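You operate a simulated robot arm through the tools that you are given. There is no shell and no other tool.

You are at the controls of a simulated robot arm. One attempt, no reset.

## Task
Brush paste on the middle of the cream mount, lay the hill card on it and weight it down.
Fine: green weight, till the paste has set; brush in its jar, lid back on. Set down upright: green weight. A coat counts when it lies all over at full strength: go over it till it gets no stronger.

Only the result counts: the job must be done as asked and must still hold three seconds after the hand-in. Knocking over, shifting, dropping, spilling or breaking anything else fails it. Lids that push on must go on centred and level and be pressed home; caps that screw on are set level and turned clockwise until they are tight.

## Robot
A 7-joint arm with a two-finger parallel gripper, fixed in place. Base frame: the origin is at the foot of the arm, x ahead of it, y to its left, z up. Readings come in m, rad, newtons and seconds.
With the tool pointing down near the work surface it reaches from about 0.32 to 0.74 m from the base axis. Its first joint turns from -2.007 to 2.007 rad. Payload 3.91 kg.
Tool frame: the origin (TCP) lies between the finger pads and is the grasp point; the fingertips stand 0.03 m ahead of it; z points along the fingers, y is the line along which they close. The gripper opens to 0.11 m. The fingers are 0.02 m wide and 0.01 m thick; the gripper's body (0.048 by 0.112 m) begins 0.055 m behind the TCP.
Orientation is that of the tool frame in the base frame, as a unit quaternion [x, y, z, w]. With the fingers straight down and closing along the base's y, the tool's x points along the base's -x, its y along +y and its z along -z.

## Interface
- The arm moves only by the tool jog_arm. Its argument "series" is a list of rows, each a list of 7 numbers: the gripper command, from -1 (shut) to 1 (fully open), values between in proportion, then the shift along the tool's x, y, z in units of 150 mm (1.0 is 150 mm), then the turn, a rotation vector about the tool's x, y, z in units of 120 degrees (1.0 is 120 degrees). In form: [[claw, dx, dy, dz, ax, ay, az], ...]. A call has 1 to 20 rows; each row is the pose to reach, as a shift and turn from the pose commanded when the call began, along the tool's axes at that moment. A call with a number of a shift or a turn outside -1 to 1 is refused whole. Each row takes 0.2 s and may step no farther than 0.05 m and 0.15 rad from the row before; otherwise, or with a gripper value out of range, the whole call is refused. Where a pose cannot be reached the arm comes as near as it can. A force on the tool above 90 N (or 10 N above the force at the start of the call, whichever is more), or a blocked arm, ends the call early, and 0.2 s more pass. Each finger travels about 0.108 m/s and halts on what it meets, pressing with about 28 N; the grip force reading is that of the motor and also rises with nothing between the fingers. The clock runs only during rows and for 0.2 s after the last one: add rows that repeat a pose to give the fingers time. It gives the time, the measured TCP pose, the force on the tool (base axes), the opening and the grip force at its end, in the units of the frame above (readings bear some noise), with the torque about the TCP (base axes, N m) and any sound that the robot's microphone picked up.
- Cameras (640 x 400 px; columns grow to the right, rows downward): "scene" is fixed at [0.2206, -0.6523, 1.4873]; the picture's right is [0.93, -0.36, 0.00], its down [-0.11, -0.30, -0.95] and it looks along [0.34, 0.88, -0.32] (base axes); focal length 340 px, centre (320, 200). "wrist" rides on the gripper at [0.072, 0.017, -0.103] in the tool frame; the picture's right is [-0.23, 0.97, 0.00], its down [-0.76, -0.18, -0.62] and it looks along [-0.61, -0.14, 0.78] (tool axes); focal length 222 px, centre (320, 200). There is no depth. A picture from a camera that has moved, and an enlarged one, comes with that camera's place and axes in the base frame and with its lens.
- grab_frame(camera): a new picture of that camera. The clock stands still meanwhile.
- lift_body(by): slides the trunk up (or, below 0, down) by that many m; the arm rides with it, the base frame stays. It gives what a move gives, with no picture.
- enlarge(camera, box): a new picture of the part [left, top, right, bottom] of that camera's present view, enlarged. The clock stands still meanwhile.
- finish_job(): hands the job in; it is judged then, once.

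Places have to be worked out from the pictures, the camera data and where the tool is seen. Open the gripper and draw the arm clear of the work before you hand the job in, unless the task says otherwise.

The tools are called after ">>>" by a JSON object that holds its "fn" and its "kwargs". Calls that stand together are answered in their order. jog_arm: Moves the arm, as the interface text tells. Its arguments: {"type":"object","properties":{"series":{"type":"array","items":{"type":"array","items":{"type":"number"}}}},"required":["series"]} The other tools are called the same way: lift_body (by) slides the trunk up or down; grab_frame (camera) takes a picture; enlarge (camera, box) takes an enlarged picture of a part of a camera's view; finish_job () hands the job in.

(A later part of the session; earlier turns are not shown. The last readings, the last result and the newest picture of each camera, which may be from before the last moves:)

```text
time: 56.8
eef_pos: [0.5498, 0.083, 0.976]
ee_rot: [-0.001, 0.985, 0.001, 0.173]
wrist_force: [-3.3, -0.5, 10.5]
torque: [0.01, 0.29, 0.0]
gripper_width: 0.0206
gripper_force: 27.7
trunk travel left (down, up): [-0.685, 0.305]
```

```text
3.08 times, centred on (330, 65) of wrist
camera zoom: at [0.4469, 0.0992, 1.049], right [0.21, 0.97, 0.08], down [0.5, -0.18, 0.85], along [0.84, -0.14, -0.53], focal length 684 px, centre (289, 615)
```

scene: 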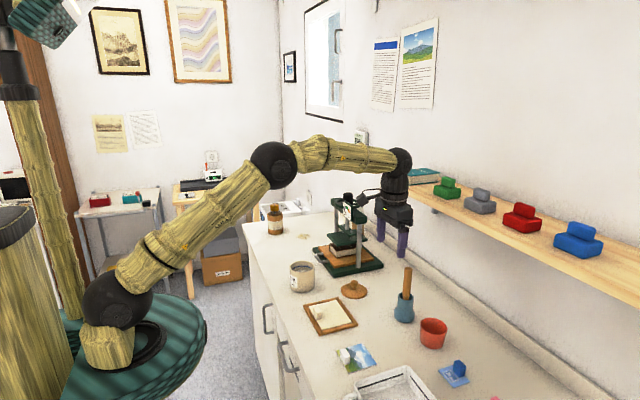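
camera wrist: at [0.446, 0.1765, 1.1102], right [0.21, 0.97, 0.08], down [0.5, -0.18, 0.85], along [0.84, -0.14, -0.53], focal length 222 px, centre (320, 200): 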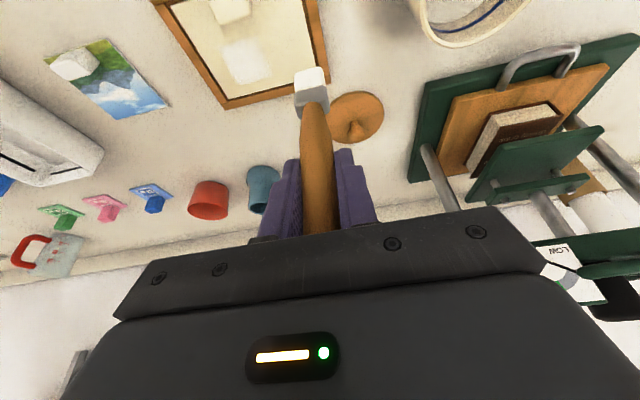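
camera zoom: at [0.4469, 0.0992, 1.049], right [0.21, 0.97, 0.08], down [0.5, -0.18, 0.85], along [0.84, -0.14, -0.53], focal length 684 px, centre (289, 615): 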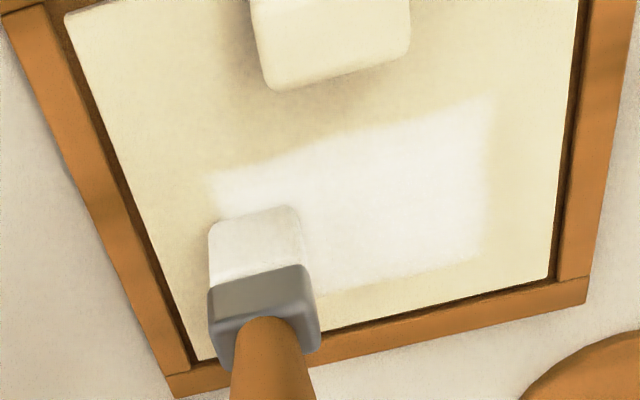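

The coat is now much stronger and its edges look fixed (about x 0.536–0.576, y 0.076–0.143). I'll go over the left third again at the lower height, then sweep across in y.

>>> {"fn": "jog_arm", "kwargs": {"series": [[-1, 0, 0.163, 0, 0, 0, 0], [-1, 0, 0.327, 0, 0, 0, 0], [-1, -0.085, 0.327, 0.0308, 0, 0, 0], [-1, -0.165, 0.327, 0.06, 0, 0, 0], [-1, -0.085, 0.327, 0.0308, 0, 0, 0], [-1, 0, 0.327, 0, 0, 0, 0], [-1, 0.085, 0.327, -0.0308, 0, 0, 0], [-1, 0.157, 0.327, -0.057, 0, 0, 0], [-1, 0.085, 0.327, -0.0308, 0, 0, 0], [-1, 0.0, 0.327, 0, 0, 0, 0], [-1, -0.1, 0.327, 0.0364, 0, 0, 0], [-1, -0.1, 0.163, 0.0364, 0, 0, 0], [-1, -0.1, 0.0, 0.0364, 0, 0, 0], [-1, 0.0, 0.0, 0.0, 0, 0, 0], [-1, 0.1, 0.0, -0.0364, 0, 0, 0], [-1, 0.1, 0.163, -0.0364, 0, 0, 0], [-1, 0.1, 0.327, -0.0364, 0, 0, 0], [-1, 0, 0.327, 0, 0, 0, 0], [-1, 0, 0.163, 0, 0, 0, 0], [-1, 0, 0, 0, 0, 0, 0]]}}

>>> {"fn": "enlarge", "kwargs": {"camera": "wrist", "box": [230, 0, 430, 130]}}

```text
time: 61.0
eef_pos: [0.5517, 0.0829, 0.9746]
ee_rot: [0.0, 0.985, 0.001, 0.174]
wrist_force: [1.2, 0.9, 8.5]
torque: [0.1, -0.06, -0.02]
gripper_width: 0.0204
gripper_force: 27.7
trunk travel left (down, up): [-0.685, 0.305]
```

```text
3.08 times, centred on (330, 65) of wrist
camera zoom: at [0.4476, 0.0987, 1.0479], right [0.21, 0.97, 0.08], down [0.5, -0.18, 0.85], along [0.84, -0.14, -0.53], focal length 684 px, centre (289, 615)
```

zoom: 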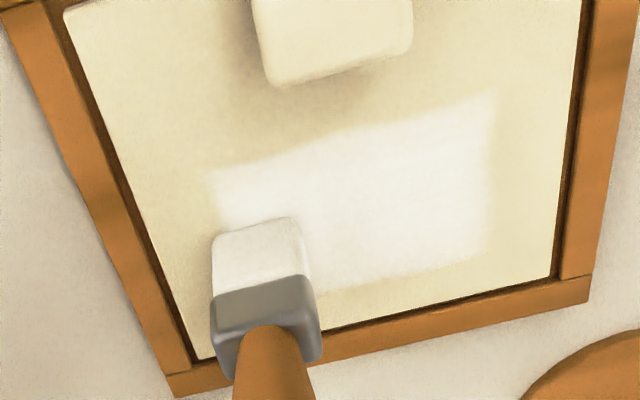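

I'll lift the brush away and compare the coat's strength over the whole patch.

>>> {"fn": "jog_arm", "kwargs": {"series": [[-1, -0.046, 0, -0.125, 0, 0, 0], [-1, -0.09, 0.1, -0.25, 0, 0, 0], [-1, -0.13, 0.3, -0.36, 0, 0, 0], [-1, -0.13, 0.6, -0.36, 0, 0, 0], [-1, -0.13, 0.8, -0.36, 0, 0, 0], [-1, -0.13, 0.8, -0.36, 0, 0, 0]]}}

>>> {"fn": "enlarge", "kwargs": {"camera": "scene", "box": [305, 290, 360, 335]}}

>>> {"fn": "enlarge", "kwargs": {"camera": "wrist", "box": [140, 0, 330, 120]}}

```text
time: 62.4
eef_pos: [0.551, 0.2036, 1.0339]
ee_rot: [0.0, 0.985, 0.001, 0.173]
wrist_force: [-0.6, -0.1, -0.3]
torque: [-0.01, -0.02, -0.01]
gripper_width: 0.0206
gripper_force: 27.4
trunk travel left (down, up): [-0.685, 0.305]
```

```text
8.89 times, centred on (332, 312) of scene
camera zoom: at [0.2206, -0.6523, 1.4873], right [0.93, -0.36, 0.0], down [-0.11, -0.3, -0.95], along [0.34, 0.88, -0.32], focal length 3024 px, centre (209, -800)
```

zoom: 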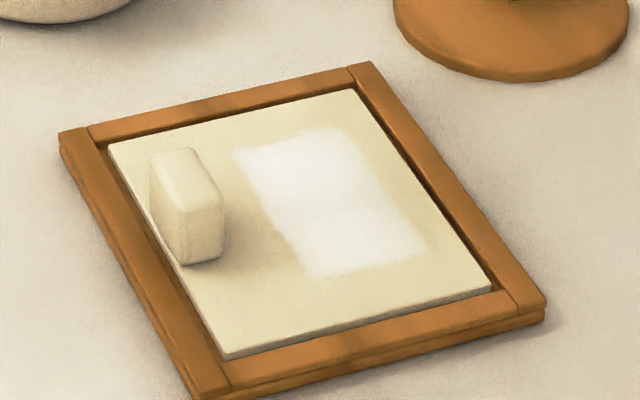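

```text
3.33 times, centred on (235, 60) of wrist
camera zoom: at [0.4476, 0.2179, 1.1064], right [0.21, 0.97, 0.08], down [0.5, -0.18, 0.85], along [0.84, -0.14, -0.53], focal length 740 px, centre (603, 667)
```

zoom: 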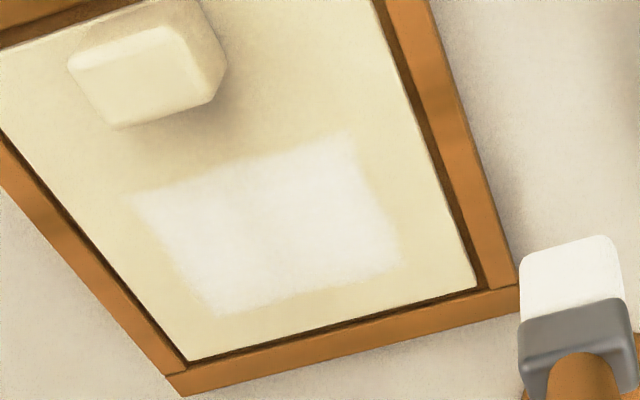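

The patch looks near-uniform, but to be sure of full strength I'll reload and go over it again. First rising and moving back above the paste jar.

>>> {"fn": "jog_arm", "kwargs": {"series": [[-1, -0.08, 0, -0.22, 0, 0, 0], [-1, -0.155, 0, -0.426, 0, 0, 0], [-1, -0.08, 0.18, -0.45, 0, 0, 0], [-1, 0.0, 0.36, -0.48, 0, 0, 0], [-1, 0.077, 0.546, -0.51, 0, 0, 0], [-1, 0.077, 0.546, -0.51, 0, 0, 0]]}}

```text
time: 63.8
eef_pos: [0.512, 0.2814, 1.1017]
ee_rot: [0.0, 0.985, 0.0, 0.174]
wrist_force: [0.3, 0.6, -0.2]
torque: [-0.04, 0.01, -0.02]
gripper_width: 0.0206
gripper_force: 28.0
trunk travel left (down, up): [-0.685, 0.305]
```

Over the jar. I'll go down to just above the paste surface.

>>> {"fn": "jog_arm", "kwargs": {"series": [[-1, 0.05, 0.02, 0.16, 0, 0, 0], [-1, 0.11, 0.02, 0.33, 0, 0, 0], [-1, 0.16, 0.02, 0.48, 0, 0, 0], [-1, 0.194, 0.02, 0.573, 0, 0, 0], [-1, 0.194, 0.02, 0.573, 0, 0, 0]]}}

```text
time: 65.0
eef_pos: [0.5139, 0.2855, 1.0117]
ee_rot: [-0.001, 0.985, 0.001, 0.174]
wrist_force: [-0.6, 0.0, -0.7]
torque: [0.03, -0.01, -0.01]
gripper_width: 0.0205
gripper_force: 27.9
trunk travel left (down, up): [-0.685, 0.305]
```

>>> {"fn": "jog_arm", "kwargs": {"series": [[-1, 0.0034, 0, 0.0094, 0, 0, 0], [-1, 0.0068, 0, 0.0188, 0, 0, 0], [-1, 0.0068, 0, 0.0188, 0, 0, 0]]}}

```text
time: 65.8
eef_pos: [0.5146, 0.2886, 1.0092]
ee_rot: [0.0, 0.985, 0.0, 0.175]
wrist_force: [0.5, 0.6, -0.3]
torque: [0.02, 0.0, 0.0]
gripper_width: 0.0206
gripper_force: 28.3
trunk travel left (down, up): [-0.685, 0.305]
```

No contact yet at 1.009; another 3 mm in small steps.

>>> {"fn": "jog_arm", "kwargs": {"series": [[-1, 0.0034, 0, 0.0094, 0, 0, 0], [-1, 0.0068, 0, 0.0188, 0, 0, 0], [-1, 0.0068, 0, 0.0188, 0, 0, 0]]}}

```text
time: 66.6
eef_pos: [0.5153, 0.2884, 1.0044]
ee_rot: [-0.001, 0.985, 0.0, 0.173]
wrist_force: [0.1, 0.3, 0.2]
torque: [0.0, 0.0, 0.01]
gripper_width: 0.0204
gripper_force: 27.9
trunk travel left (down, up): [-0.685, 0.305]
```

>>> {"fn": "enlarge", "kwargs": {"camera": "scene", "box": [275, 230, 335, 300]}}

>>> {"fn": "enlarge", "kwargs": {"camera": "wrist", "box": [255, 0, 365, 120]}}

>>> {"fn": "jog_arm", "kwargs": {"series": [[-1, 0.0034, 0, 0.0094, 0, 0, 0], [-1, 0.0045, 0, 0.0125, 0, 0, 0], [-1, 0.0045, 0, 0.0125, 0, 0, 0]]}}

```text
5.71 times, centred on (305, 265) of scene
camera zoom: at [0.2206, -0.6523, 1.4873], right [0.93, -0.36, 0.0], down [-0.11, -0.3, -0.95], along [0.34, 0.88, -0.32], focal length 1944 px, centre (406, -171)
```

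zoom: 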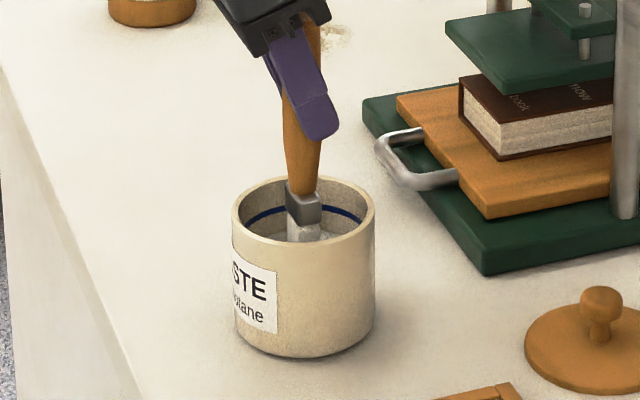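

```text
3.33 times, centred on (310, 60) of wrist
camera zoom: at [0.4109, 0.3044, 1.0785], right [0.21, 0.97, 0.08], down [0.5, -0.18, 0.85], along [0.84, -0.14, -0.53], focal length 740 px, centre (353, 667)
```

zoom: 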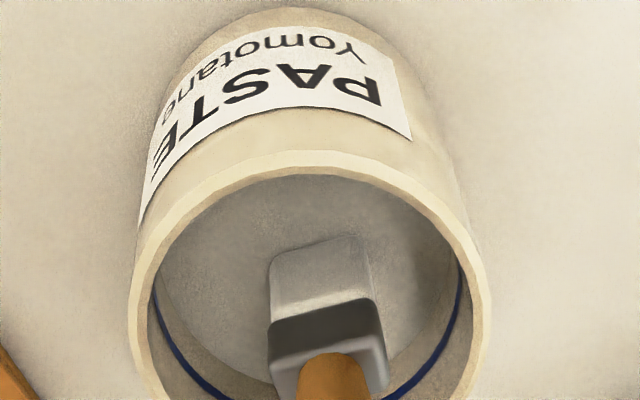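

```text
time: 67.4
eef_pos: [0.5137, 0.288, 1.0045]
ee_rot: [0.0, 0.984, 0.002, 0.176]
wrist_force: [1.6, 0.1, 19.4]
torque: [-0.04, -0.2, 0.0]
gripper_width: 0.0205
gripper_force: 27.9
trunk travel left (down, up): [-0.685, 0.305]
```

Touching the paste now (19 N), so the brush is reloaded. I'll lift out and return over the mount.

>>> {"fn": "jog_arm", "kwargs": {"series": [[-1, -0.03, 0, -0.08, 0, 0, 0], [-1, -0.09, 0, -0.25, 0, 0, 0], [-1, -0.16, 0, -0.43, 0, 0, 0], [-1, -0.221, 0, -0.608, 0, 0, 0], [-1, -0.221, -0.3, -0.608, 0, 0, 0], [-1, -0.221, -0.6, -0.608, 0, 0, 0], [-1, -0.221, -0.9, -0.608, 0, 0, 0], [-1, -0.221, -1.0, -0.608, 0, 0, 0], [-1, -0.221, -1.0, -0.608, 0, 0, 0]]}}

>>> {"fn": "grab_frame", "kwargs": {"camera": "wrist"}}

>>> {"fn": "enlarge", "kwargs": {"camera": "scene", "box": [290, 220, 370, 340]}}

```text
time: 69.4
eef_pos: [0.5156, 0.1399, 1.1002]
ee_rot: [-0.001, 0.985, 0.001, 0.173]
wrist_force: [0.3, 0.2, 0.5]
torque: [0.02, -0.02, -0.02]
gripper_width: 0.0206
gripper_force: 27.8
trunk travel left (down, up): [-0.685, 0.305]
```

```text
taken
camera wrist: at [0.4117, 0.156, 1.1736], right [0.21, 0.97, 0.08], down [0.5, -0.18, 0.85], along [0.84, -0.14, -0.53], focal length 222 px, centre (320, 200)
```

wrist: 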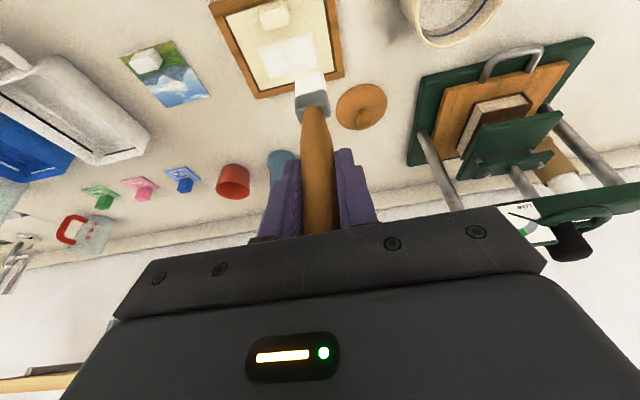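

```text
3.33 times, centred on (330, 280) of scene
camera zoom: at [0.2206, -0.6523, 1.4873], right [0.93, -0.36, 0.0], down [-0.11, -0.3, -0.95], along [0.34, 0.88, -0.32], focal length 1134 px, centre (287, -67)
```

zoom: 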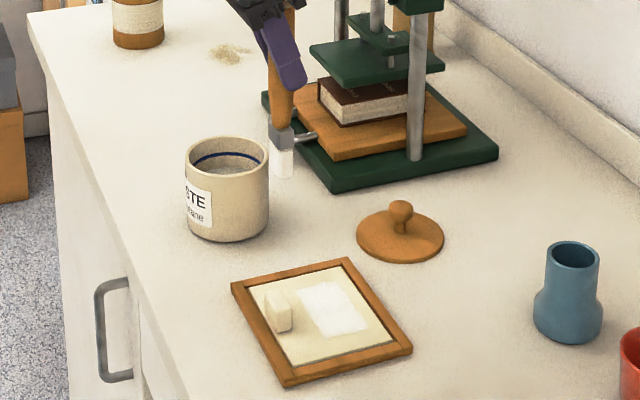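

I'll go down over the right part of the patch, stopping just above the earlier contact height.

>>> {"fn": "jog_arm", "kwargs": {"series": [[-1, 0.0, -0.18, 0.18, 0, 0, 0], [-1, 0.003, -0.37, 0.36, 0, 0, 0], [-1, 0.005, -0.37, 0.54, 0, 0, 0], [-1, 0.007, -0.37, 0.709, 0, 0, 0], [-1, 0.055, -0.37, 0.84, 0, 0, 0], [-1, 0.055, -0.37, 0.84, 0, 0, 0]]}}

```text
time: 70.8
eef_pos: [0.5505, 0.0823, 0.9777]
ee_rot: [-0.001, 0.985, 0.001, 0.174]
wrist_force: [0.7, 0.0, -0.3]
torque: [0.02, 0.0, 0.02]
gripper_width: 0.0206
gripper_force: 27.7
trunk travel left (down, up): [-0.685, 0.305]
```

Close to contact. I'll step down 2 mm more.

>>> {"fn": "jog_arm", "kwargs": {"series": [[-1, 0.0034, 0, 0.0094, 0, 0, 0], [-1, 0.0055, 0, 0.015, 0, 0, 0], [-1, 0.0055, 0, 0.015, 0, 0, 0]]}}

```text
time: 71.6
eef_pos: [0.5513, 0.0833, 0.9741]
ee_rot: [-0.001, 0.985, 0.0, 0.174]
wrist_force: [0.5, 0.0, 0.1]
torque: [0.02, 0.01, -0.02]
gripper_width: 0.0206
gripper_force: 28.2
trunk travel left (down, up): [-0.685, 0.305]
```

>>> {"fn": "jog_arm", "kwargs": {"series": [[-1, 0.0025, 0, 0.007, 0, 0, 0], [-1, 0.005, 0, 0.0135, 0, 0, 0], [-1, 0.005, 0, 0.0135, 0, 0, 0]]}}

```text
time: 72.4
eef_pos: [0.5505, 0.0829, 0.9746]
ee_rot: [0.0, 0.984, 0.0, 0.175]
wrist_force: [0.1, 0.1, 17.1]
torque: [-0.01, -0.01, 0.0]
gripper_width: 0.0207
gripper_force: 28.0
trunk travel left (down, up): [-0.685, 0.305]
```

Contact at 17 N; I'll ease off 0.7 mm and do the strokes at y about 0.085 and 0.109.

>>> {"fn": "jog_arm", "kwargs": {"series": [[-1, -0.0016, 0.01, -0.0045, 0, 0, 0], [-1, -0.086, 0.01, 0.0263, 0, 0, 0], [-1, -0.166, 0.01, 0.0555, 0, 0, 0], [-1, -0.086, 0.01, 0.0263, 0, 0, 0], [-1, -0.0016, 0.01, -0.0045, 0, 0, 0], [-1, 0.083, 0.01, -0.0353, 0, 0, 0], [-1, 0.155, 0.01, -0.0615, 0, 0, 0], [-1, 0.083, 0.01, -0.0353, 0, 0, 0], [-1, -0.0016, 0.01, -0.0045, 0, 0, 0], [-1, -0.0016, 0.173, -0.0045, 0, 0, 0], [-1, -0.086, 0.173, 0.0263, 0, 0, 0], [-1, -0.166, 0.173, 0.0555, 0, 0, 0], [-1, -0.086, 0.173, 0.0263, 0, 0, 0], [-1, -0.0016, 0.173, -0.0045, 0, 0, 0], [-1, 0.083, 0.173, -0.0353, 0, 0, 0], [-1, 0.155, 0.173, -0.0615, 0, 0, 0], [-1, 0.083, 0.173, -0.0353, 0, 0, 0], [-1, -0.0016, 0.173, -0.0045, 0, 0, 0]]}}

```text
time: 76.2
eef_pos: [0.5501, 0.1082, 0.975]
ee_rot: [-0.001, 0.985, 0.0, 0.173]
wrist_force: [-0.6, 0.8, 0.0]
torque: [0.0, 0.0, -0.02]
gripper_width: 0.0207
gripper_force: 27.9
trunk travel left (down, up): [-0.685, 0.305]
```

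Contact was lost at the end, so I'll lower 1.2 mm and repeat at y about 0.109 and 0.133.

>>> {"fn": "jog_arm", "kwargs": {"series": [[-1, 0.0027, 0, 0.0075, 0, 0, 0], [-1, 0.0027, 0, 0.0075, 0, 0, 0]]}}

```text
time: 76.8
eef_pos: [0.5511, 0.1086, 0.9741]
ee_rot: [-0.001, 0.985, 0.0, 0.173]
wrist_force: [0.3, -0.5, 0.1]
torque: [-0.01, 0.01, -0.01]
gripper_width: 0.0205
gripper_force: 28.1
trunk travel left (down, up): [-0.685, 0.305]
```

>>> {"fn": "jog_arm", "kwargs": {"series": [[-1, 0.0018, 0, 0.005, 0, 0, 0], [-1, 0.0018, 0, 0.005, 0, 0, 0]]}}

```text
time: 77.4
eef_pos: [0.5498, 0.1065, 0.9743]
ee_rot: [-0.001, 0.985, 0.0, 0.174]
wrist_force: [0.8, -0.8, 3.8]
torque: [-0.01, -0.02, -0.01]
gripper_width: 0.021
gripper_force: 27.9
trunk travel left (down, up): [-0.685, 0.305]
```

Light contact (4 N). I'll sweep at this height with a touch more pressure at y about 0.108, then about 0.133.

>>> {"fn": "jog_arm", "kwargs": {"series": [[-1, 0.001, 0, 0.0028, 0, 0, 0], [-1, -0.0836, 0, 0.0336, 0, 0, 0], [-1, -0.164, 0, 0.063, 0, 0, 0], [-1, -0.0836, 0, 0.0336, 0, 0, 0], [-1, 0.001, 0, 0.0028, 0, 0, 0], [-1, 0.0856, 0, -0.028, 0, 0, 0], [-1, 0.158, 0, -0.0542, 0, 0, 0], [-1, 0.0856, 0, -0.028, 0, 0, 0], [-1, 0.001, 0, 0.0028, 0, 0, 0], [-1, 0.001, 0.163, 0.0028, 0, 0, 0], [-1, -0.0836, 0.163, 0.0336, 0, 0, 0], [-1, -0.164, 0.163, 0.063, 0, 0, 0], [-1, -0.0836, 0.163, 0.0336, 0, 0, 0], [-1, 0.001, 0.163, 0.0028, 0, 0, 0], [-1, 0.0856, 0.163, -0.028, 0, 0, 0], [-1, 0.158, 0.163, -0.0542, 0, 0, 0], [-1, 0.0856, 0.163, -0.028, 0, 0, 0], [-1, 0.001, 0.163, 0.0028, 0, 0, 0]]}}

>>> {"fn": "enlarge", "kwargs": {"camera": "wrist", "box": [180, 0, 380, 130]}}

```text
time: 81.2
eef_pos: [0.5502, 0.133, 0.9715]
ee_rot: [0.0, 0.985, 0.001, 0.173]
wrist_force: [-4.7, -1.6, 13.6]
torque: [-0.1, 0.48, 0.0]
gripper_width: 0.0206
gripper_force: 28.3
trunk travel left (down, up): [-0.685, 0.305]
```

```text
3.08 times, centred on (280, 65) of wrist
camera zoom: at [0.4454, 0.1494, 1.0446], right [0.21, 0.97, 0.08], down [0.5, -0.18, 0.85], along [0.84, -0.14, -0.53], focal length 684 px, centre (443, 615)
```

zoom: 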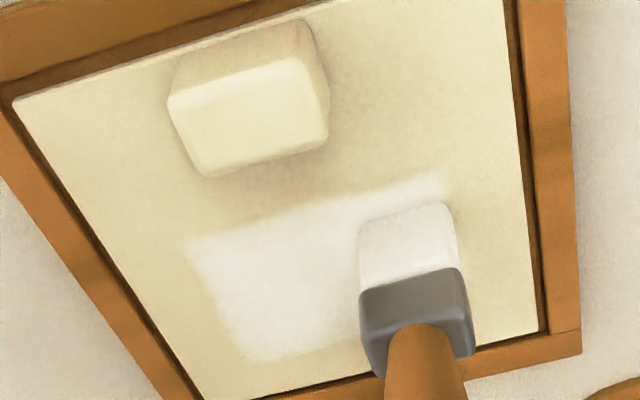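

Good contact here. I'll finish this round with y-sweeps at the two x-offsets and another x-sweep at y about 0.085.

>>> {"fn": "jog_arm", "kwargs": {"series": [[-1, 0.1, 0, -0.0364, 0, 0, 0], [-1, 0.1, -0.16, -0.0364, 0, 0, 0], [-1, 0.1, -0.323, -0.0364, 0, 0, 0], [-1, 0, -0.323, 0, 0, 0, 0], [-1, -0.1, -0.323, 0.0364, 0, 0, 0], [-1, -0.165, -0.323, 0.06, 0, 0, 0], [-1, -0.085, -0.323, 0.0308, 0, 0, 0], [-1, 0, -0.323, 0, 0, 0, 0], [-1, 0.085, -0.323, -0.0308, 0, 0, 0], [-1, 0.157, -0.323, -0.057, 0, 0, 0], [-1, 0.085, -0.323, -0.0308, 0, 0, 0], [-1, 0, -0.323, 0, 0, 0, 0], [-1, -0.1, -0.323, 0.0364, 0, 0, 0], [-1, -0.1, -0.16, 0.0364, 0, 0, 0], [-1, -0.1, 0, 0.0364, 0, 0, 0], [-1, 0, 0, 0, 0, 0, 0], [-1, 0, -0.16, 0, 0, 0, 0], [-1, 0, -0.323, 0, 0, 0, 0], [-1, 0, -0.323, 0, 0, 0, 0]]}}

>>> {"fn": "jog_arm", "kwargs": {"series": [[-1, -0.046, 0, -0.125, 0, 0, 0], [-1, -0.09, -0.1, -0.25, 0, 0, 0], [-1, -0.16, -0.3, -0.43, 0, 0, 0], [-1, -0.24, -0.45, -0.62, 0, 0, 0], [-1, -0.24, -0.45, -0.62, 0, 0, 0]]}}

>>> {"fn": "enlarge", "kwargs": {"camera": "scene", "box": [305, 290, 360, 335]}}

>>> {"fn": "grab_frame", "kwargs": {"camera": "wrist"}}

```text
time: 85.2
eef_pos: [0.5509, 0.0851, 0.9717]
ee_rot: [-0.001, 0.985, 0.0, 0.174]
wrist_force: [-0.4, 0.7, -0.4]
torque: [-0.01, 0.03, -0.03]
gripper_width: 0.0206
gripper_force: 28.1
trunk travel left (down, up): [-0.685, 0.305]
```

```text
time: 86.4
eef_pos: [0.5528, 0.0178, 1.0695]
ee_rot: [-0.001, 0.985, 0.0, 0.174]
wrist_force: [0.7, -0.6, -0.6]
torque: [0.02, 0.04, -0.03]
gripper_width: 0.0204
gripper_force: 28.5
trunk travel left (down, up): [-0.685, 0.305]
```

```text
8.89 times, centred on (332, 312) of scene
camera zoom: at [0.2206, -0.6523, 1.4873], right [0.93, -0.36, 0.0], down [-0.11, -0.3, -0.95], along [0.34, 0.88, -0.32], focal length 3024 px, centre (209, -800)
```

zoom: 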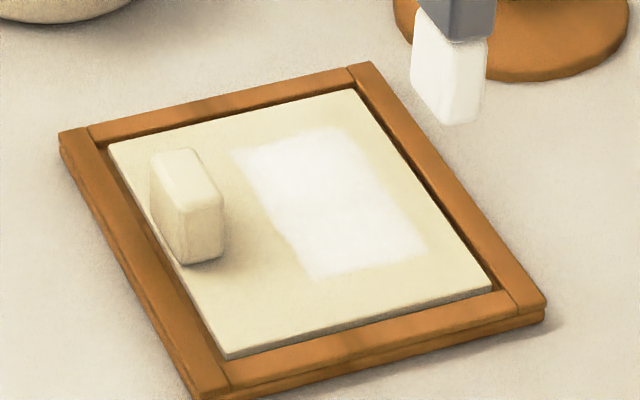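

```text
taken
camera wrist: at [0.4489, 0.0339, 1.1438], right [0.21, 0.97, 0.08], down [0.5, -0.18, 0.85], along [0.84, -0.14, -0.53], focal length 222 px, centre (320, 200)
```

wrist: 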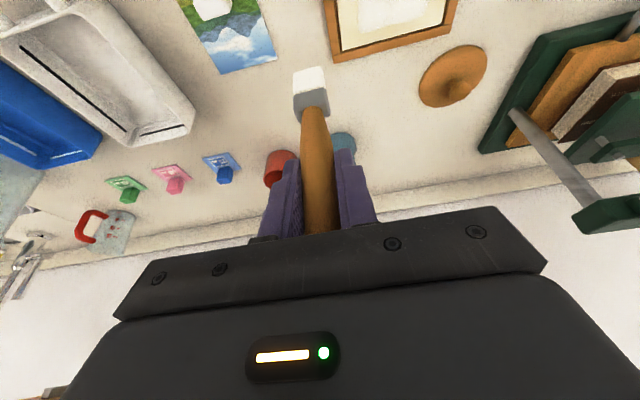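

I'll zoom tightly on the coat to check its uniformity.

>>> {"fn": "enlarge", "kwargs": {"camera": "scene", "box": [320, 300, 350, 325]}}

>>> {"fn": "enlarge", "kwargs": {"camera": "wrist", "box": [330, 0, 450, 60]}}

```text
16.00 times, centred on (335, 312) of scene
camera zoom: at [0.2206, -0.6523, 1.4873], right [0.93, -0.36, 0.0], down [-0.11, -0.3, -0.95], along [0.34, 0.88, -0.32], focal length 5442 px, centre (80, -1600)
```

zoom: 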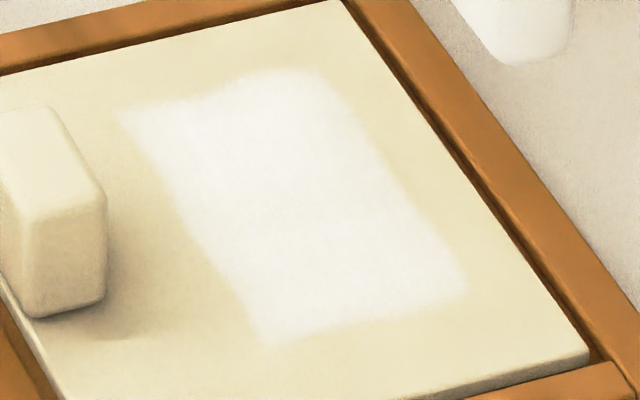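

```text
5.33 times, centred on (390, 30) of wrist
camera zoom: at [0.4489, 0.0339, 1.1438], right [0.21, 0.97, 0.08], down [0.5, -0.18, 0.85], along [0.84, -0.14, -0.53], focal length 1185 px, centre (-53, 1107)
```

zoom: 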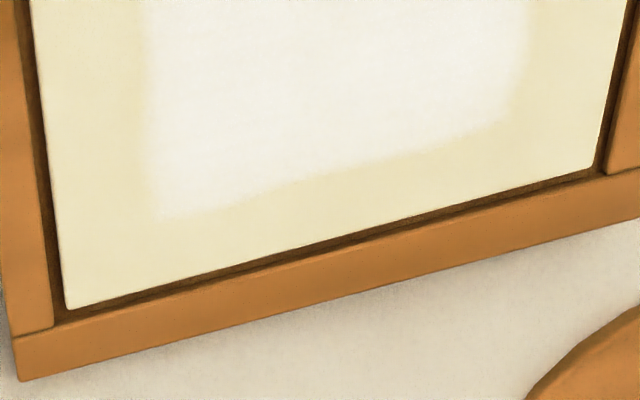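

The coat is even, but the corner at +x, +y looks slightly softer. I'll go over the left end once more.

>>> {"fn": "jog_arm", "kwargs": {"series": [[-1, 0, 0.25, 0, 0, 0, 0], [-1, 0, 0.5, 0, 0, 0, 0], [-1, 0, 0.78, 0, 0, 0, 0], [-1, 0.09, 0.78, 0.22, 0, 0, 0], [-1, 0.171, 0.78, 0.431, 0, 0, 0], [-1, 0.22, 0.78, 0.57, 0, 0, 0], [-1, 0.22, 0.78, 0.57, 0, 0, 0]]}}

```text
time: 88.0
eef_pos: [0.5501, 0.1328, 0.9782]
ee_rot: [0.001, 0.985, 0.0, 0.174]
wrist_force: [-0.3, 0.0, 0.2]
torque: [0.01, 0.01, -0.03]
gripper_width: 0.0207
gripper_force: 27.9
trunk travel left (down, up): [-0.685, 0.305]
```

Going down the last few millimetres to contact.

>>> {"fn": "jog_arm", "kwargs": {"series": [[-1, 0.006, 0.015, 0.017, 0, 0, 0], [-1, 0.0125, 0.015, 0.0345, 0, 0, 0], [-1, 0.0148, 0.015, 0.0405, 0, 0, 0], [-1, 0.0148, 0.015, 0.0405, 0, 0, 0]]}}

```text
time: 89.0
eef_pos: [0.5501, 0.1355, 0.9718]
ee_rot: [-0.001, 0.985, 0.0, 0.173]
wrist_force: [1.0, 0.3, -1.2]
torque: [0.03, 0.04, 0.0]
gripper_width: 0.0204
gripper_force: 28.1
trunk travel left (down, up): [-0.685, 0.305]
```

>>> {"fn": "jog_arm", "kwargs": {"series": [[-1, 0.0023, 0, 0.0063, 0, 0, 0], [-1, 0.0034, 0, 0.0094, 0, 0, 0], [-1, 0.0034, 0, 0.0094, 0, 0, 0]]}}

```text
time: 89.8
eef_pos: [0.5493, 0.1372, 0.9707]
ee_rot: [0.0, 0.985, 0.0, 0.174]
wrist_force: [0.5, 0.0, 0.2]
torque: [0.03, -0.01, -0.02]
gripper_width: 0.0205
gripper_force: 28.6
trunk travel left (down, up): [-0.685, 0.305]
```

>>> {"fn": "jog_arm", "kwargs": {"series": [[-1, 0.0023, 0, 0.0063, 0, 0, 0], [-1, 0.0023, 0, 0.0063, 0, 0, 0]]}}

```text
time: 90.4
eef_pos: [0.5519, 0.135, 0.9722]
ee_rot: [-0.001, 0.985, 0.0, 0.175]
wrist_force: [-0.5, 0.6, 2.5]
torque: [0.05, 0.0, -0.02]
gripper_width: 0.0206
gripper_force: 27.8
trunk travel left (down, up): [-0.685, 0.305]
```

Contact (2.5 N). I'll sweep the left end with slightly more pressure, including its outer corner, then the full length again.

>>> {"fn": "jog_arm", "kwargs": {"series": [[-1, 0.0015, 0, 0.0042, 0, 0, 0], [-1, -0.083, 0, 0.035, 0, 0, 0], [-1, -0.16, 0, 0.063, 0, 0, 0], [-1, -0.16, 0.03, 0.063, 0, 0, 0], [-1, -0.083, 0.03, 0.035, 0, 0, 0], [-1, 0.0015, 0.03, 0.0042, 0, 0, 0], [-1, 0.086, 0.03, -0.0266, 0, 0, 0], [-1, 0.15, 0.03, -0.05, 0, 0, 0], [-1, 0.15, -0.03, -0.05, 0, 0, 0], [-1, 0.086, -0.03, -0.0266, 0, 0, 0], [-1, 0.0015, -0.03, 0.0042, 0, 0, 0], [-1, -0.083, -0.03, 0.035, 0, 0, 0], [-1, -0.13, -0.03, 0.053, 0, 0, 0], [-1, -0.13, -0.18, 0.053, 0, 0, 0], [-1, -0.13, -0.34, 0.053, 0, 0, 0], [-1, 0.0015, -0.34, 0.0042, 0, 0, 0], [-1, 0.13, -0.34, -0.0426, 0, 0, 0], [-1, 0.13, -0.18, -0.0426, 0, 0, 0], [-1, 0.13, -0.03, -0.0426, 0, 0, 0], [-1, 0.0015, -0.03, 0.0042, 0, 0, 0]]}}

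>>> {"fn": "jog_arm", "kwargs": {"series": [[-1, 0, -0.16, 0, 0, 0, 0], [-1, 0, -0.31, 0, 0, 0, 0], [-1, -0.046, -0.31, -0.125, 0, 0, 0], [-1, -0.09, -0.4, -0.25, 0, 0, 0], [-1, -0.16, -0.6, -0.43, 0, 0, 0], [-1, -0.24, -0.8, -0.62, 0, 0, 0], [-1, -0.24, -0.8, -0.62, 0, 0, 0]]}}

>>> {"fn": "enlarge", "kwargs": {"camera": "scene", "box": [320, 300, 350, 325]}}

>>> {"fn": "enlarge", "kwargs": {"camera": "wrist", "box": [320, 0, 460, 70]}}

```text
time: 94.6
eef_pos: [0.5503, 0.1328, 0.9697]
ee_rot: [0.0, 0.985, 0.001, 0.175]
wrist_force: [0.6, -0.1, 3.9]
torque: [-0.06, -0.11, -0.01]
gripper_width: 0.0204
gripper_force: 27.3
trunk travel left (down, up): [-0.685, 0.305]
```

```text
time: 96.2
eef_pos: [0.5519, 0.0175, 1.0705]
ee_rot: [0.0, 0.985, 0.0, 0.174]
wrist_force: [-0.4, -0.1, -1.2]
torque: [0.02, 0.02, 0.0]
gripper_width: 0.0204
gripper_force: 27.9
trunk travel left (down, up): [-0.685, 0.305]
```

```text
16.00 times, centred on (335, 312) of scene
camera zoom: at [0.2206, -0.6523, 1.4873], right [0.93, -0.36, 0.0], down [-0.11, -0.3, -0.95], along [0.34, 0.88, -0.32], focal length 5442 px, centre (80, -1600)
```

zoom: 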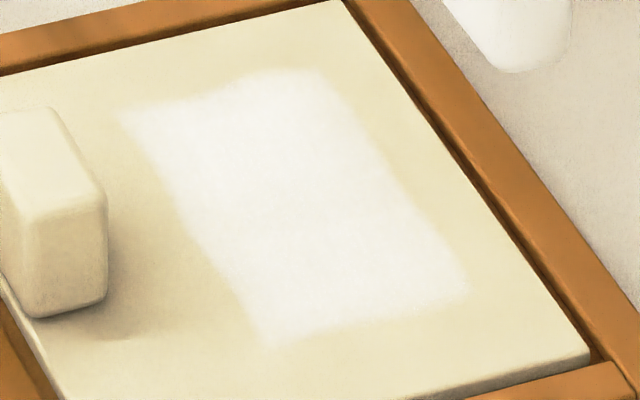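

```text
4.57 times, centred on (390, 35) of wrist
camera zoom: at [0.448, 0.0334, 1.1427], right [0.21, 0.97, 0.08], down [0.5, -0.18, 0.85], along [0.84, -0.14, -0.53], focal length 1015 px, centre (0, 954)
```

zoom: 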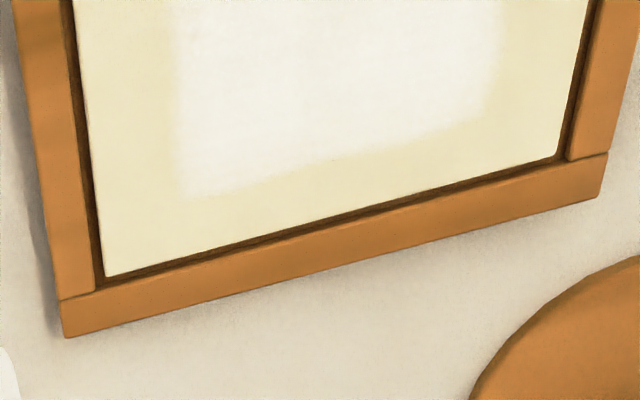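

Another round made no difference, so the coat is at full strength. Now I'll return the brush to its jar at (0.740, 0.029), moving high along x.

>>> {"fn": "jog_arm", "kwargs": {"series": [[-1, -0.25, 0.02, 0.09, 0, 0, 0], [-1, -0.5, 0.04, 0.17, 0, 0, 0], [-1, -0.75, 0.06, 0.26, 0, 0, 0], [-1, -0.98, 0.075, 0.33, 0, 0, 0], [-1, -0.98, 0.075, 0.33, 0, 0, 0]]}}

>>> {"fn": "grab_frame", "kwargs": {"camera": "wrist"}}

>>> {"fn": "enlarge", "kwargs": {"camera": "scene", "box": [360, 200, 450, 330]}}

```text
time: 97.4
eef_pos: [0.7085, 0.0252, 1.071]
ee_rot: [0.0, 0.985, 0.0, 0.173]
wrist_force: [-0.3, 0.0, -0.6]
torque: [0.01, 0.0, 0.0]
gripper_width: 0.0207
gripper_force: 27.4
trunk travel left (down, up): [-0.685, 0.305]
```

```text
taken
camera wrist: at [0.6052, 0.0408, 1.1456], right [0.21, 0.97, 0.08], down [0.5, -0.18, 0.85], along [0.84, -0.14, -0.53], focal length 222 px, centre (320, 200)
```

wrist: 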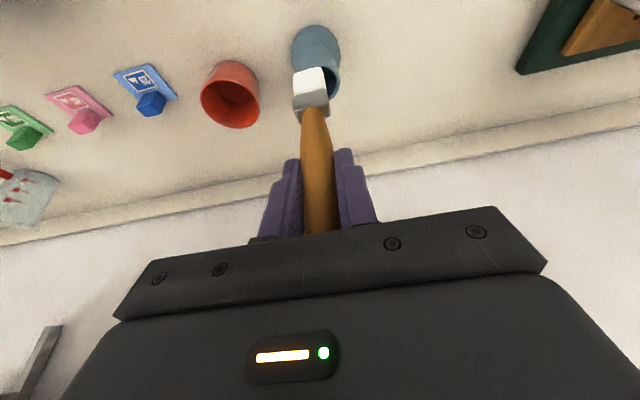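

```text
3.08 times, centred on (405, 265) of scene
camera zoom: at [0.2206, -0.6523, 1.4873], right [0.93, -0.36, 0.0], down [-0.11, -0.3, -0.95], along [0.34, 0.88, -0.32], focal length 1047 px, centre (58, 0)
```

zoom: 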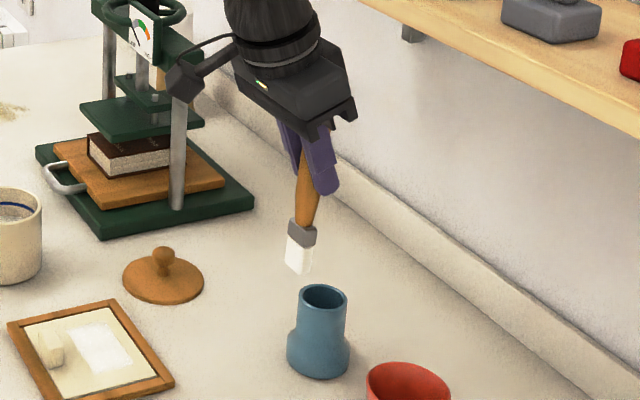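

The brush is close to vertical, with its tip about 0.113 m below the TCP. I'll move over the jar mouth and check the alignment before lowering.

>>> {"fn": "jog_arm", "kwargs": {"series": [[-1, -0.1, 0.01, 0.037, 0, 0, 0], [-1, -0.204, 0.02, 0.074, 0, 0, 0], [-1, -0.204, 0.02, 0.074, 0, 0, 0], [-1, -0.204, 0.02, 0.074, 0, 0, 0]]}}

>>> {"fn": "enlarge", "kwargs": {"camera": "wrist", "box": [270, 20, 360, 120]}}

>>> {"fn": "enlarge", "kwargs": {"camera": "scene", "box": [380, 235, 430, 335]}}

```text
time: 98.4
eef_pos: [0.7415, 0.0278, 1.0725]
ee_rot: [0.0, 0.985, 0.0, 0.173]
wrist_force: [-0.2, 0.2, -0.1]
torque: [-0.04, 0.01, -0.04]
gripper_width: 0.0207
gripper_force: 27.9
trunk travel left (down, up): [-0.685, 0.305]
```

```text
4.00 times, centred on (315, 70) of wrist
camera zoom: at [0.6367, 0.0431, 1.1455], right [0.21, 0.97, 0.08], down [0.5, -0.18, 0.85], along [0.84, -0.14, -0.53], focal length 888 px, centre (340, 720)
```

zoom: 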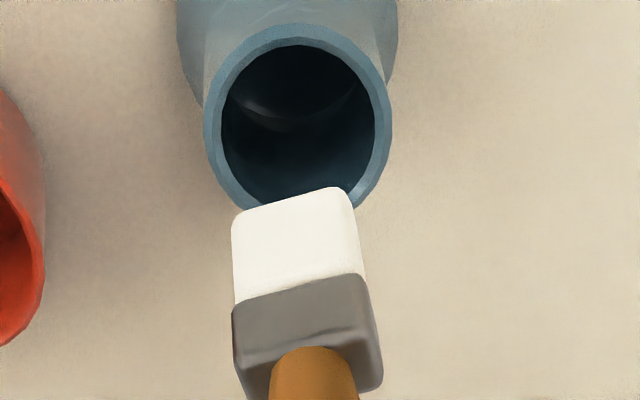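

```text
4.00 times, centred on (405, 285) of scene
camera zoom: at [0.2206, -0.6523, 1.4873], right [0.93, -0.36, 0.0], down [-0.11, -0.3, -0.95], along [0.34, 0.88, -0.32], focal length 1361 px, centre (-20, -140)
```

zoom: 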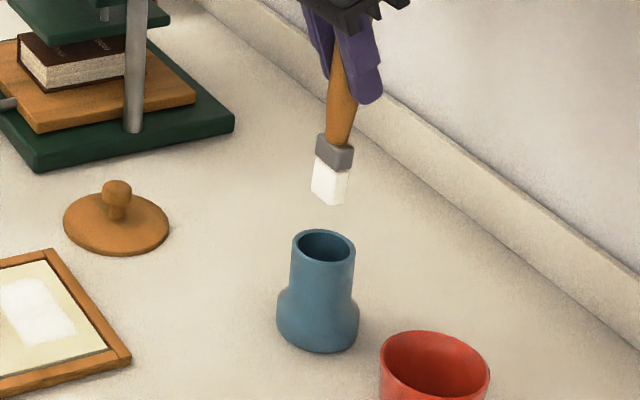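

The tip (about 0.7395, 0.027) is lined up with the jar mouth (about 0.738, 0.0285). I'll lower it in steps.

>>> {"fn": "jog_arm", "kwargs": {"series": [[-1, 0.05, 0.008, 0.13, 0, 0, 0], [-1, 0.1, 0.008, 0.27, 0, 0, 0], [-1, 0.15, 0.008, 0.4, 0, 0, 0], [-1, 0.15, 0.008, 0.4, 0, 0, 0]]}}

>>> {"fn": "enlarge", "kwargs": {"camera": "wrist", "box": [270, 20, 360, 120]}}

>>> {"fn": "enlarge", "kwargs": {"camera": "scene", "box": [380, 235, 430, 335]}}

```text
time: 99.4
eef_pos: [0.7412, 0.0286, 1.0092]
ee_rot: [-0.001, 0.985, 0.0, 0.174]
wrist_force: [0.4, 0.3, 0.0]
torque: [0.05, -0.01, 0.02]
gripper_width: 0.0206
gripper_force: 28.0
trunk travel left (down, up): [-0.685, 0.305]
```

```text
4.00 times, centred on (315, 70) of wrist
camera zoom: at [0.637, 0.044, 1.0823], right [0.21, 0.97, 0.08], down [0.5, -0.18, 0.85], along [0.84, -0.14, -0.53], focal length 888 px, centre (340, 720)
```

zoom: 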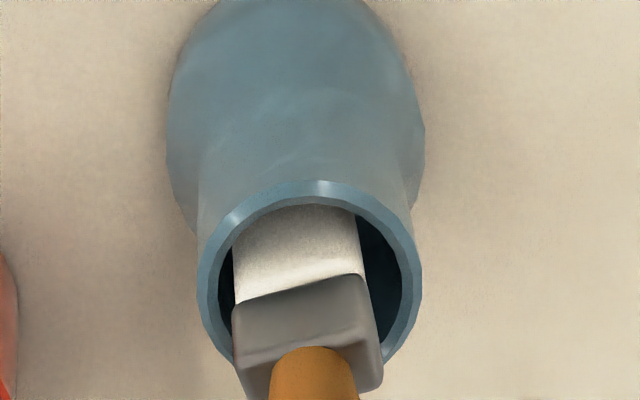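

```text
4.00 times, centred on (405, 285) of scene
camera zoom: at [0.2206, -0.6523, 1.4873], right [0.93, -0.36, 0.0], down [-0.11, -0.3, -0.95], along [0.34, 0.88, -0.32], focal length 1361 px, centre (-20, -140)
```

zoom: 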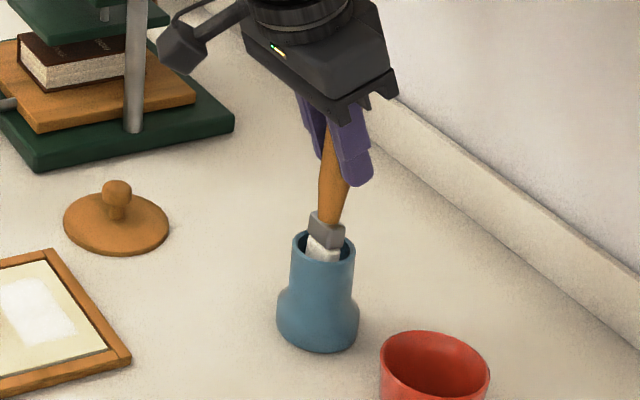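

The bristles are inside the mouth. I'll continue lowering.

>>> {"fn": "jog_arm", "kwargs": {"series": [[-1, 0.03, 0.003, 0.08, 0, 0, 0], [-1, 0.055, 0.003, 0.15, 0, 0, 0], [-1, 0.075, 0.003, 0.21, 0, 0, 0], [-1, 0.075, 0.003, 0.21, 0, 0, 0]]}}

>>> {"fn": "enlarge", "kwargs": {"camera": "wrist", "box": [270, 20, 360, 120]}}

>>> {"fn": "enlarge", "kwargs": {"camera": "scene", "box": [380, 235, 430, 335]}}

```text
time: 100.4
eef_pos: [0.7409, 0.028, 0.9762]
ee_rot: [-0.001, 0.985, 0.0, 0.174]
wrist_force: [0.3, 0.5, -0.3]
torque: [0.0, -0.03, 0.01]
gripper_width: 0.0203
gripper_force: 28.3
trunk travel left (down, up): [-0.685, 0.305]
```

```text
4.00 times, centred on (315, 70) of wrist
camera zoom: at [0.6369, 0.0436, 1.0494], right [0.21, 0.97, 0.08], down [0.5, -0.18, 0.85], along [0.84, -0.14, -0.53], focal length 888 px, centre (340, 720)
```

zoom: 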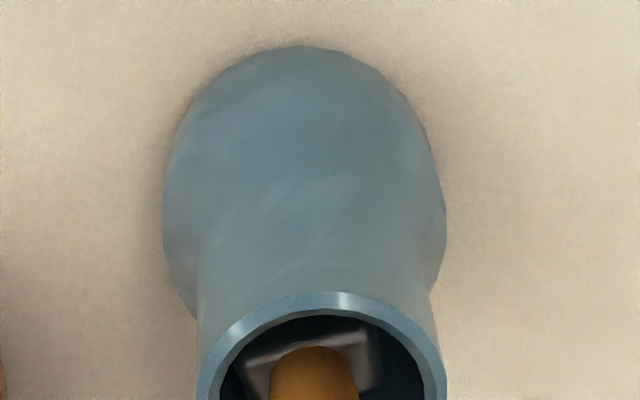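

```text
4.00 times, centred on (405, 285) of scene
camera zoom: at [0.2206, -0.6523, 1.4873], right [0.93, -0.36, 0.0], down [-0.11, -0.3, -0.95], along [0.34, 0.88, -0.32], focal length 1361 px, centre (-20, -140)
```

zoom: 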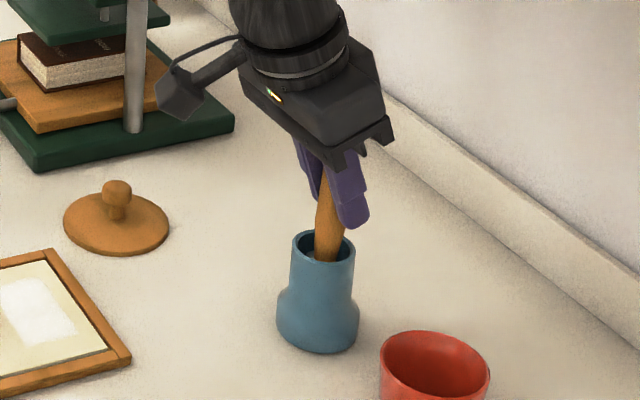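

No force yet; fingertips are still about 2 cm above the rim. Lowering another 9 mm in small steps.

>>> {"fn": "jog_arm", "kwargs": {"series": [[-1, 0.007, 0, 0.019, 0, 0, 0], [-1, 0.014, 0, 0.0376, 0, 0, 0], [-1, 0.0205, 0, 0.0564, 0, 0, 0], [-1, 0.0205, 0, 0.0564, 0, 0, 0]]}}

```text
time: 101.4
eef_pos: [0.741, 0.0277, 0.9664]
ee_rot: [-0.002, 0.985, 0.0, 0.174]
wrist_force: [0.0, 1.8, 4.6]
torque: [0.1, -0.05, 0.01]
gripper_width: 0.0205
gripper_force: 28.1
trunk travel left (down, up): [-0.685, 0.305]
```

The brush tip rests on the jar bottom (5 N). I'll open the fingers and rise straight up.

>>> {"fn": "jog_arm", "kwargs": {"series": [[-0.4, 0, 0, 0, 0, 0, 0], [0.0, 0, 0, 0, 0, 0, 0], [0.6, 0, 0, 0, 0, 0, 0], [0.6, 0, 0, 0, 0, 0, 0], [0.6, -0.05, 0, -0.14, 0, 0, 0], [0.6, -0.12, 0, -0.32, 0, 0, 0], [0.6, -0.19, 0, -0.52, 0, 0, 0], [0.6, -0.25, 0, -0.69, 0, 0, 0], [0.6, -0.25, 0, -0.69, 0, 0, 0]]}}

>>> {"fn": "grab_frame", "kwargs": {"camera": "wrist"}}

>>> {"fn": "enlarge", "kwargs": {"camera": "scene", "box": [370, 220, 450, 340]}}

```text
time: 103.4
eef_pos: [0.7394, 0.0291, 1.0771]
ee_rot: [-0.001, 0.985, 0.0, 0.174]
wrist_force: [-1.3, -0.6, 0.2]
torque: [-0.04, 0.02, 0.02]
gripper_width: 0.0882
gripper_force: 0.1
trunk travel left (down, up): [-0.685, 0.305]
```

```text
taken
camera wrist: at [0.6357, 0.0442, 1.15], right [0.21, 0.97, 0.08], down [0.5, -0.18, 0.85], along [0.84, -0.14, -0.53], focal length 222 px, centre (320, 200)
```

wrist: 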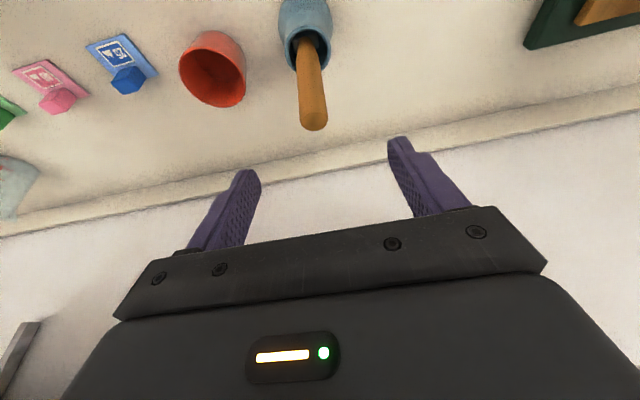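

```text
3.33 times, centred on (410, 280) of scene
camera zoom: at [0.2206, -0.6523, 1.4873], right [0.93, -0.36, 0.0], down [-0.11, -0.3, -0.95], along [0.34, 0.88, -0.32], focal length 1134 px, centre (20, -67)
```

zoom: 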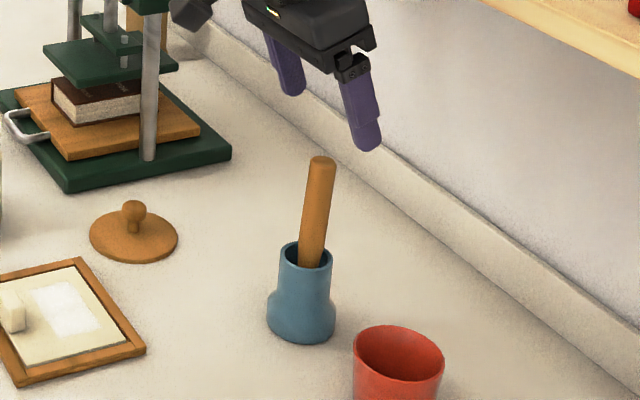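

The brush stands in its jar. Next is the card: I'll back away from the shelf while returning the hand to vertical.

>>> {"fn": "jog_arm", "kwargs": {"series": [[0.0, 0.22, 0, -0.08, 0, 0, 0], [0.0, 0.44, 0, -0.16, 0, 0.04, 0], [0.0, 0.66, 0, -0.24, 0, 0.08, 0], [0.0, 0.877, 0, -0.319, 0, 0.125, 0], [0.0, 0.877, 0, -0.319, 0, 0.1667, 0], [0.0, 0.877, 0, -0.319, 0, 0.1667, 0]]}}

```text
time: 104.8
eef_pos: [0.6, 0.0283, 1.078]
ee_rot: [-0.001, 1.0, 0.0, -0.001]
wrist_force: [0.2, 0.0, -0.7]
torque: [0.0, 0.01, 0.0]
gripper_width: 0.0553
gripper_force: 0.1
trunk travel left (down, up): [-0.685, 0.305]
```

Hand vertical at (0.600, 0.028, 1.078). Now I'll move over the card's white tab at about (0.511, -0.065) and look.

>>> {"fn": "jog_arm", "kwargs": {"series": [[-0.09, 0.2, -0.2, 0, 0, 0, 0], [-0.09, 0.4, -0.42, 0.05, 0, 0, 0], [-0.09, 0.58, -0.62, 0.15, 0, 0, 0], [-0.09, 0.593, -0.62, 0.4, 0, 0, 0], [-0.09, 0.593, -0.62, 0.6, 0, 0, 0], [-0.09, 0.593, -0.62, 0.6, 0, 0, 0]]}}

>>> {"fn": "grab_frame", "kwargs": {"camera": "wrist"}}

>>> {"fn": "enlarge", "kwargs": {"camera": "scene", "box": [310, 270, 400, 400]}}

```text
time: 106.2
eef_pos: [0.5093, -0.0637, 0.9871]
ee_rot: [-0.001, 1.0, 0.0, 0.0]
wrist_force: [-0.1, 0.0, -0.2]
torque: [0.01, 0.03, 0.01]
gripper_width: 0.0502
gripper_force: 0.0
trunk travel left (down, up): [-0.685, 0.305]
```

```text
taken
camera wrist: at [0.4364, -0.0472, 1.0928], right [0.23, 0.97, 0.0], down [0.76, -0.18, 0.62], along [0.61, -0.14, -0.78], focal length 222 px, centre (320, 200)
```

wrist: 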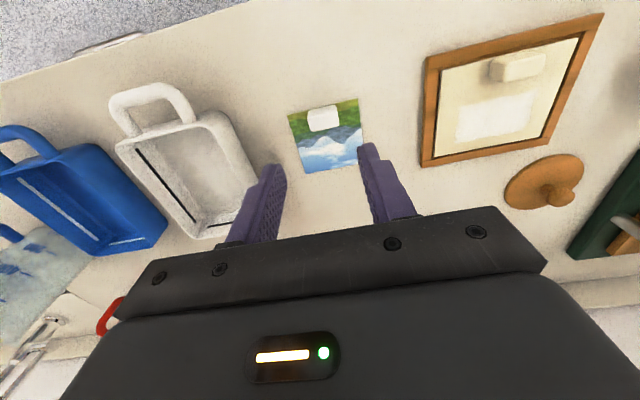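

```text
3.08 times, centred on (355, 335) of scene
camera zoom: at [0.2206, -0.6523, 1.4873], right [0.93, -0.36, 0.0], down [-0.11, -0.3, -0.95], along [0.34, 0.88, -0.32], focal length 1047 px, centre (212, -215)
```

zoom: 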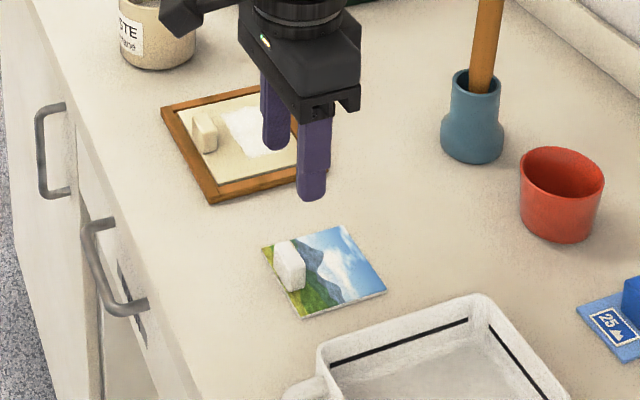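

The tab is almost on the tool axis. I'll zoom in for an exact correction.

>>> {"fn": "enlarge", "kwargs": {"camera": "wrist", "box": [280, 90, 370, 180]}}

```text
4.44 times, centred on (325, 135) of wrist
camera zoom: at [0.4364, -0.0472, 1.0928], right [0.23, 0.97, 0.0], down [0.76, -0.18, 0.62], along [0.61, -0.14, -0.78], focal length 987 px, centre (298, 489)
```

zoom: 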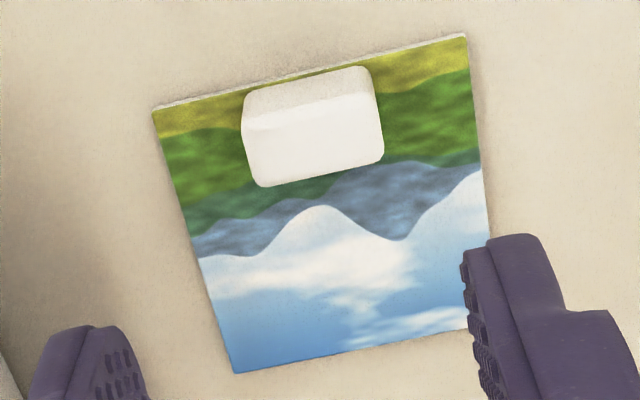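

The card spans x 0.503–0.578, y -0.099 to -0.024, with its tab centred at (0.512, -0.061) and its top at about 0.875. I'll correct and go down with the fingertips ending just above the card.

>>> {"fn": "jog_arm", "kwargs": {"series": [[-0.09, -0.036, 0.02, 0.2, 0, 0, 0], [-0.09, -0.036, 0.02, 0.4, 0, 0, 0], [-0.09, -0.036, 0.02, 0.55, 0, 0, 0], [-0.09, -0.036, 0.02, 0.64, 0, 0, 0], [-0.09, -0.036, 0.02, 0.64, 0, 0, 0]]}}

>>> {"fn": "enlarge", "kwargs": {"camera": "wrist", "box": [260, 120, 400, 240]}}

>>> {"fn": "enlarge", "kwargs": {"camera": "scene", "box": [320, 310, 390, 390]}}

```text
time: 107.4
eef_pos: [0.5171, -0.0611, 0.8937]
ee_rot: [-0.001, 1.0, 0.0, 0.0]
wrist_force: [0.0, 0.3, 0.7]
torque: [0.03, -0.02, -0.01]
gripper_width: 0.0501
gripper_force: 0.0
trunk travel left (down, up): [-0.685, 0.305]
```

```text
3.33 times, centred on (330, 180) of wrist
camera zoom: at [0.4439, -0.0456, 0.9979], right [0.23, 0.97, 0.0], down [0.76, -0.18, 0.62], along [0.61, -0.14, -0.78], focal length 740 px, centre (287, 267)
```

zoom: 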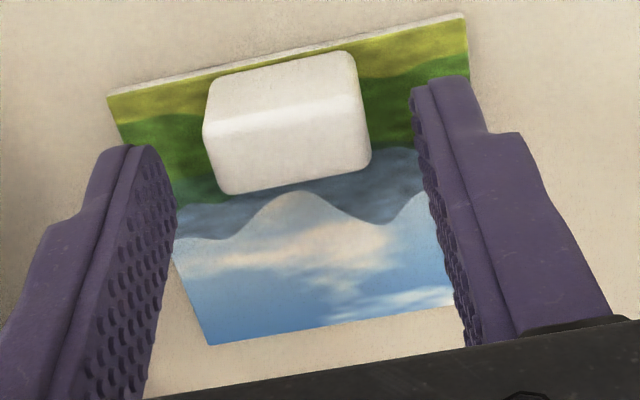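

```text
5.00 times, centred on (355, 350) of scene
camera zoom: at [0.2206, -0.6523, 1.4873], right [0.93, -0.36, 0.0], down [-0.11, -0.3, -0.95], along [0.34, 0.88, -0.32], focal length 1701 px, centre (145, -550)
```

zoom: 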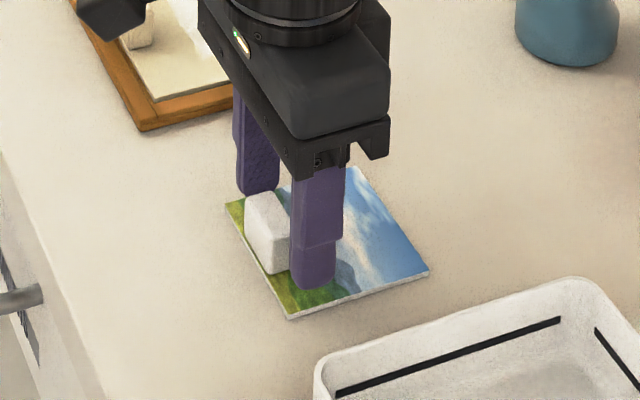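

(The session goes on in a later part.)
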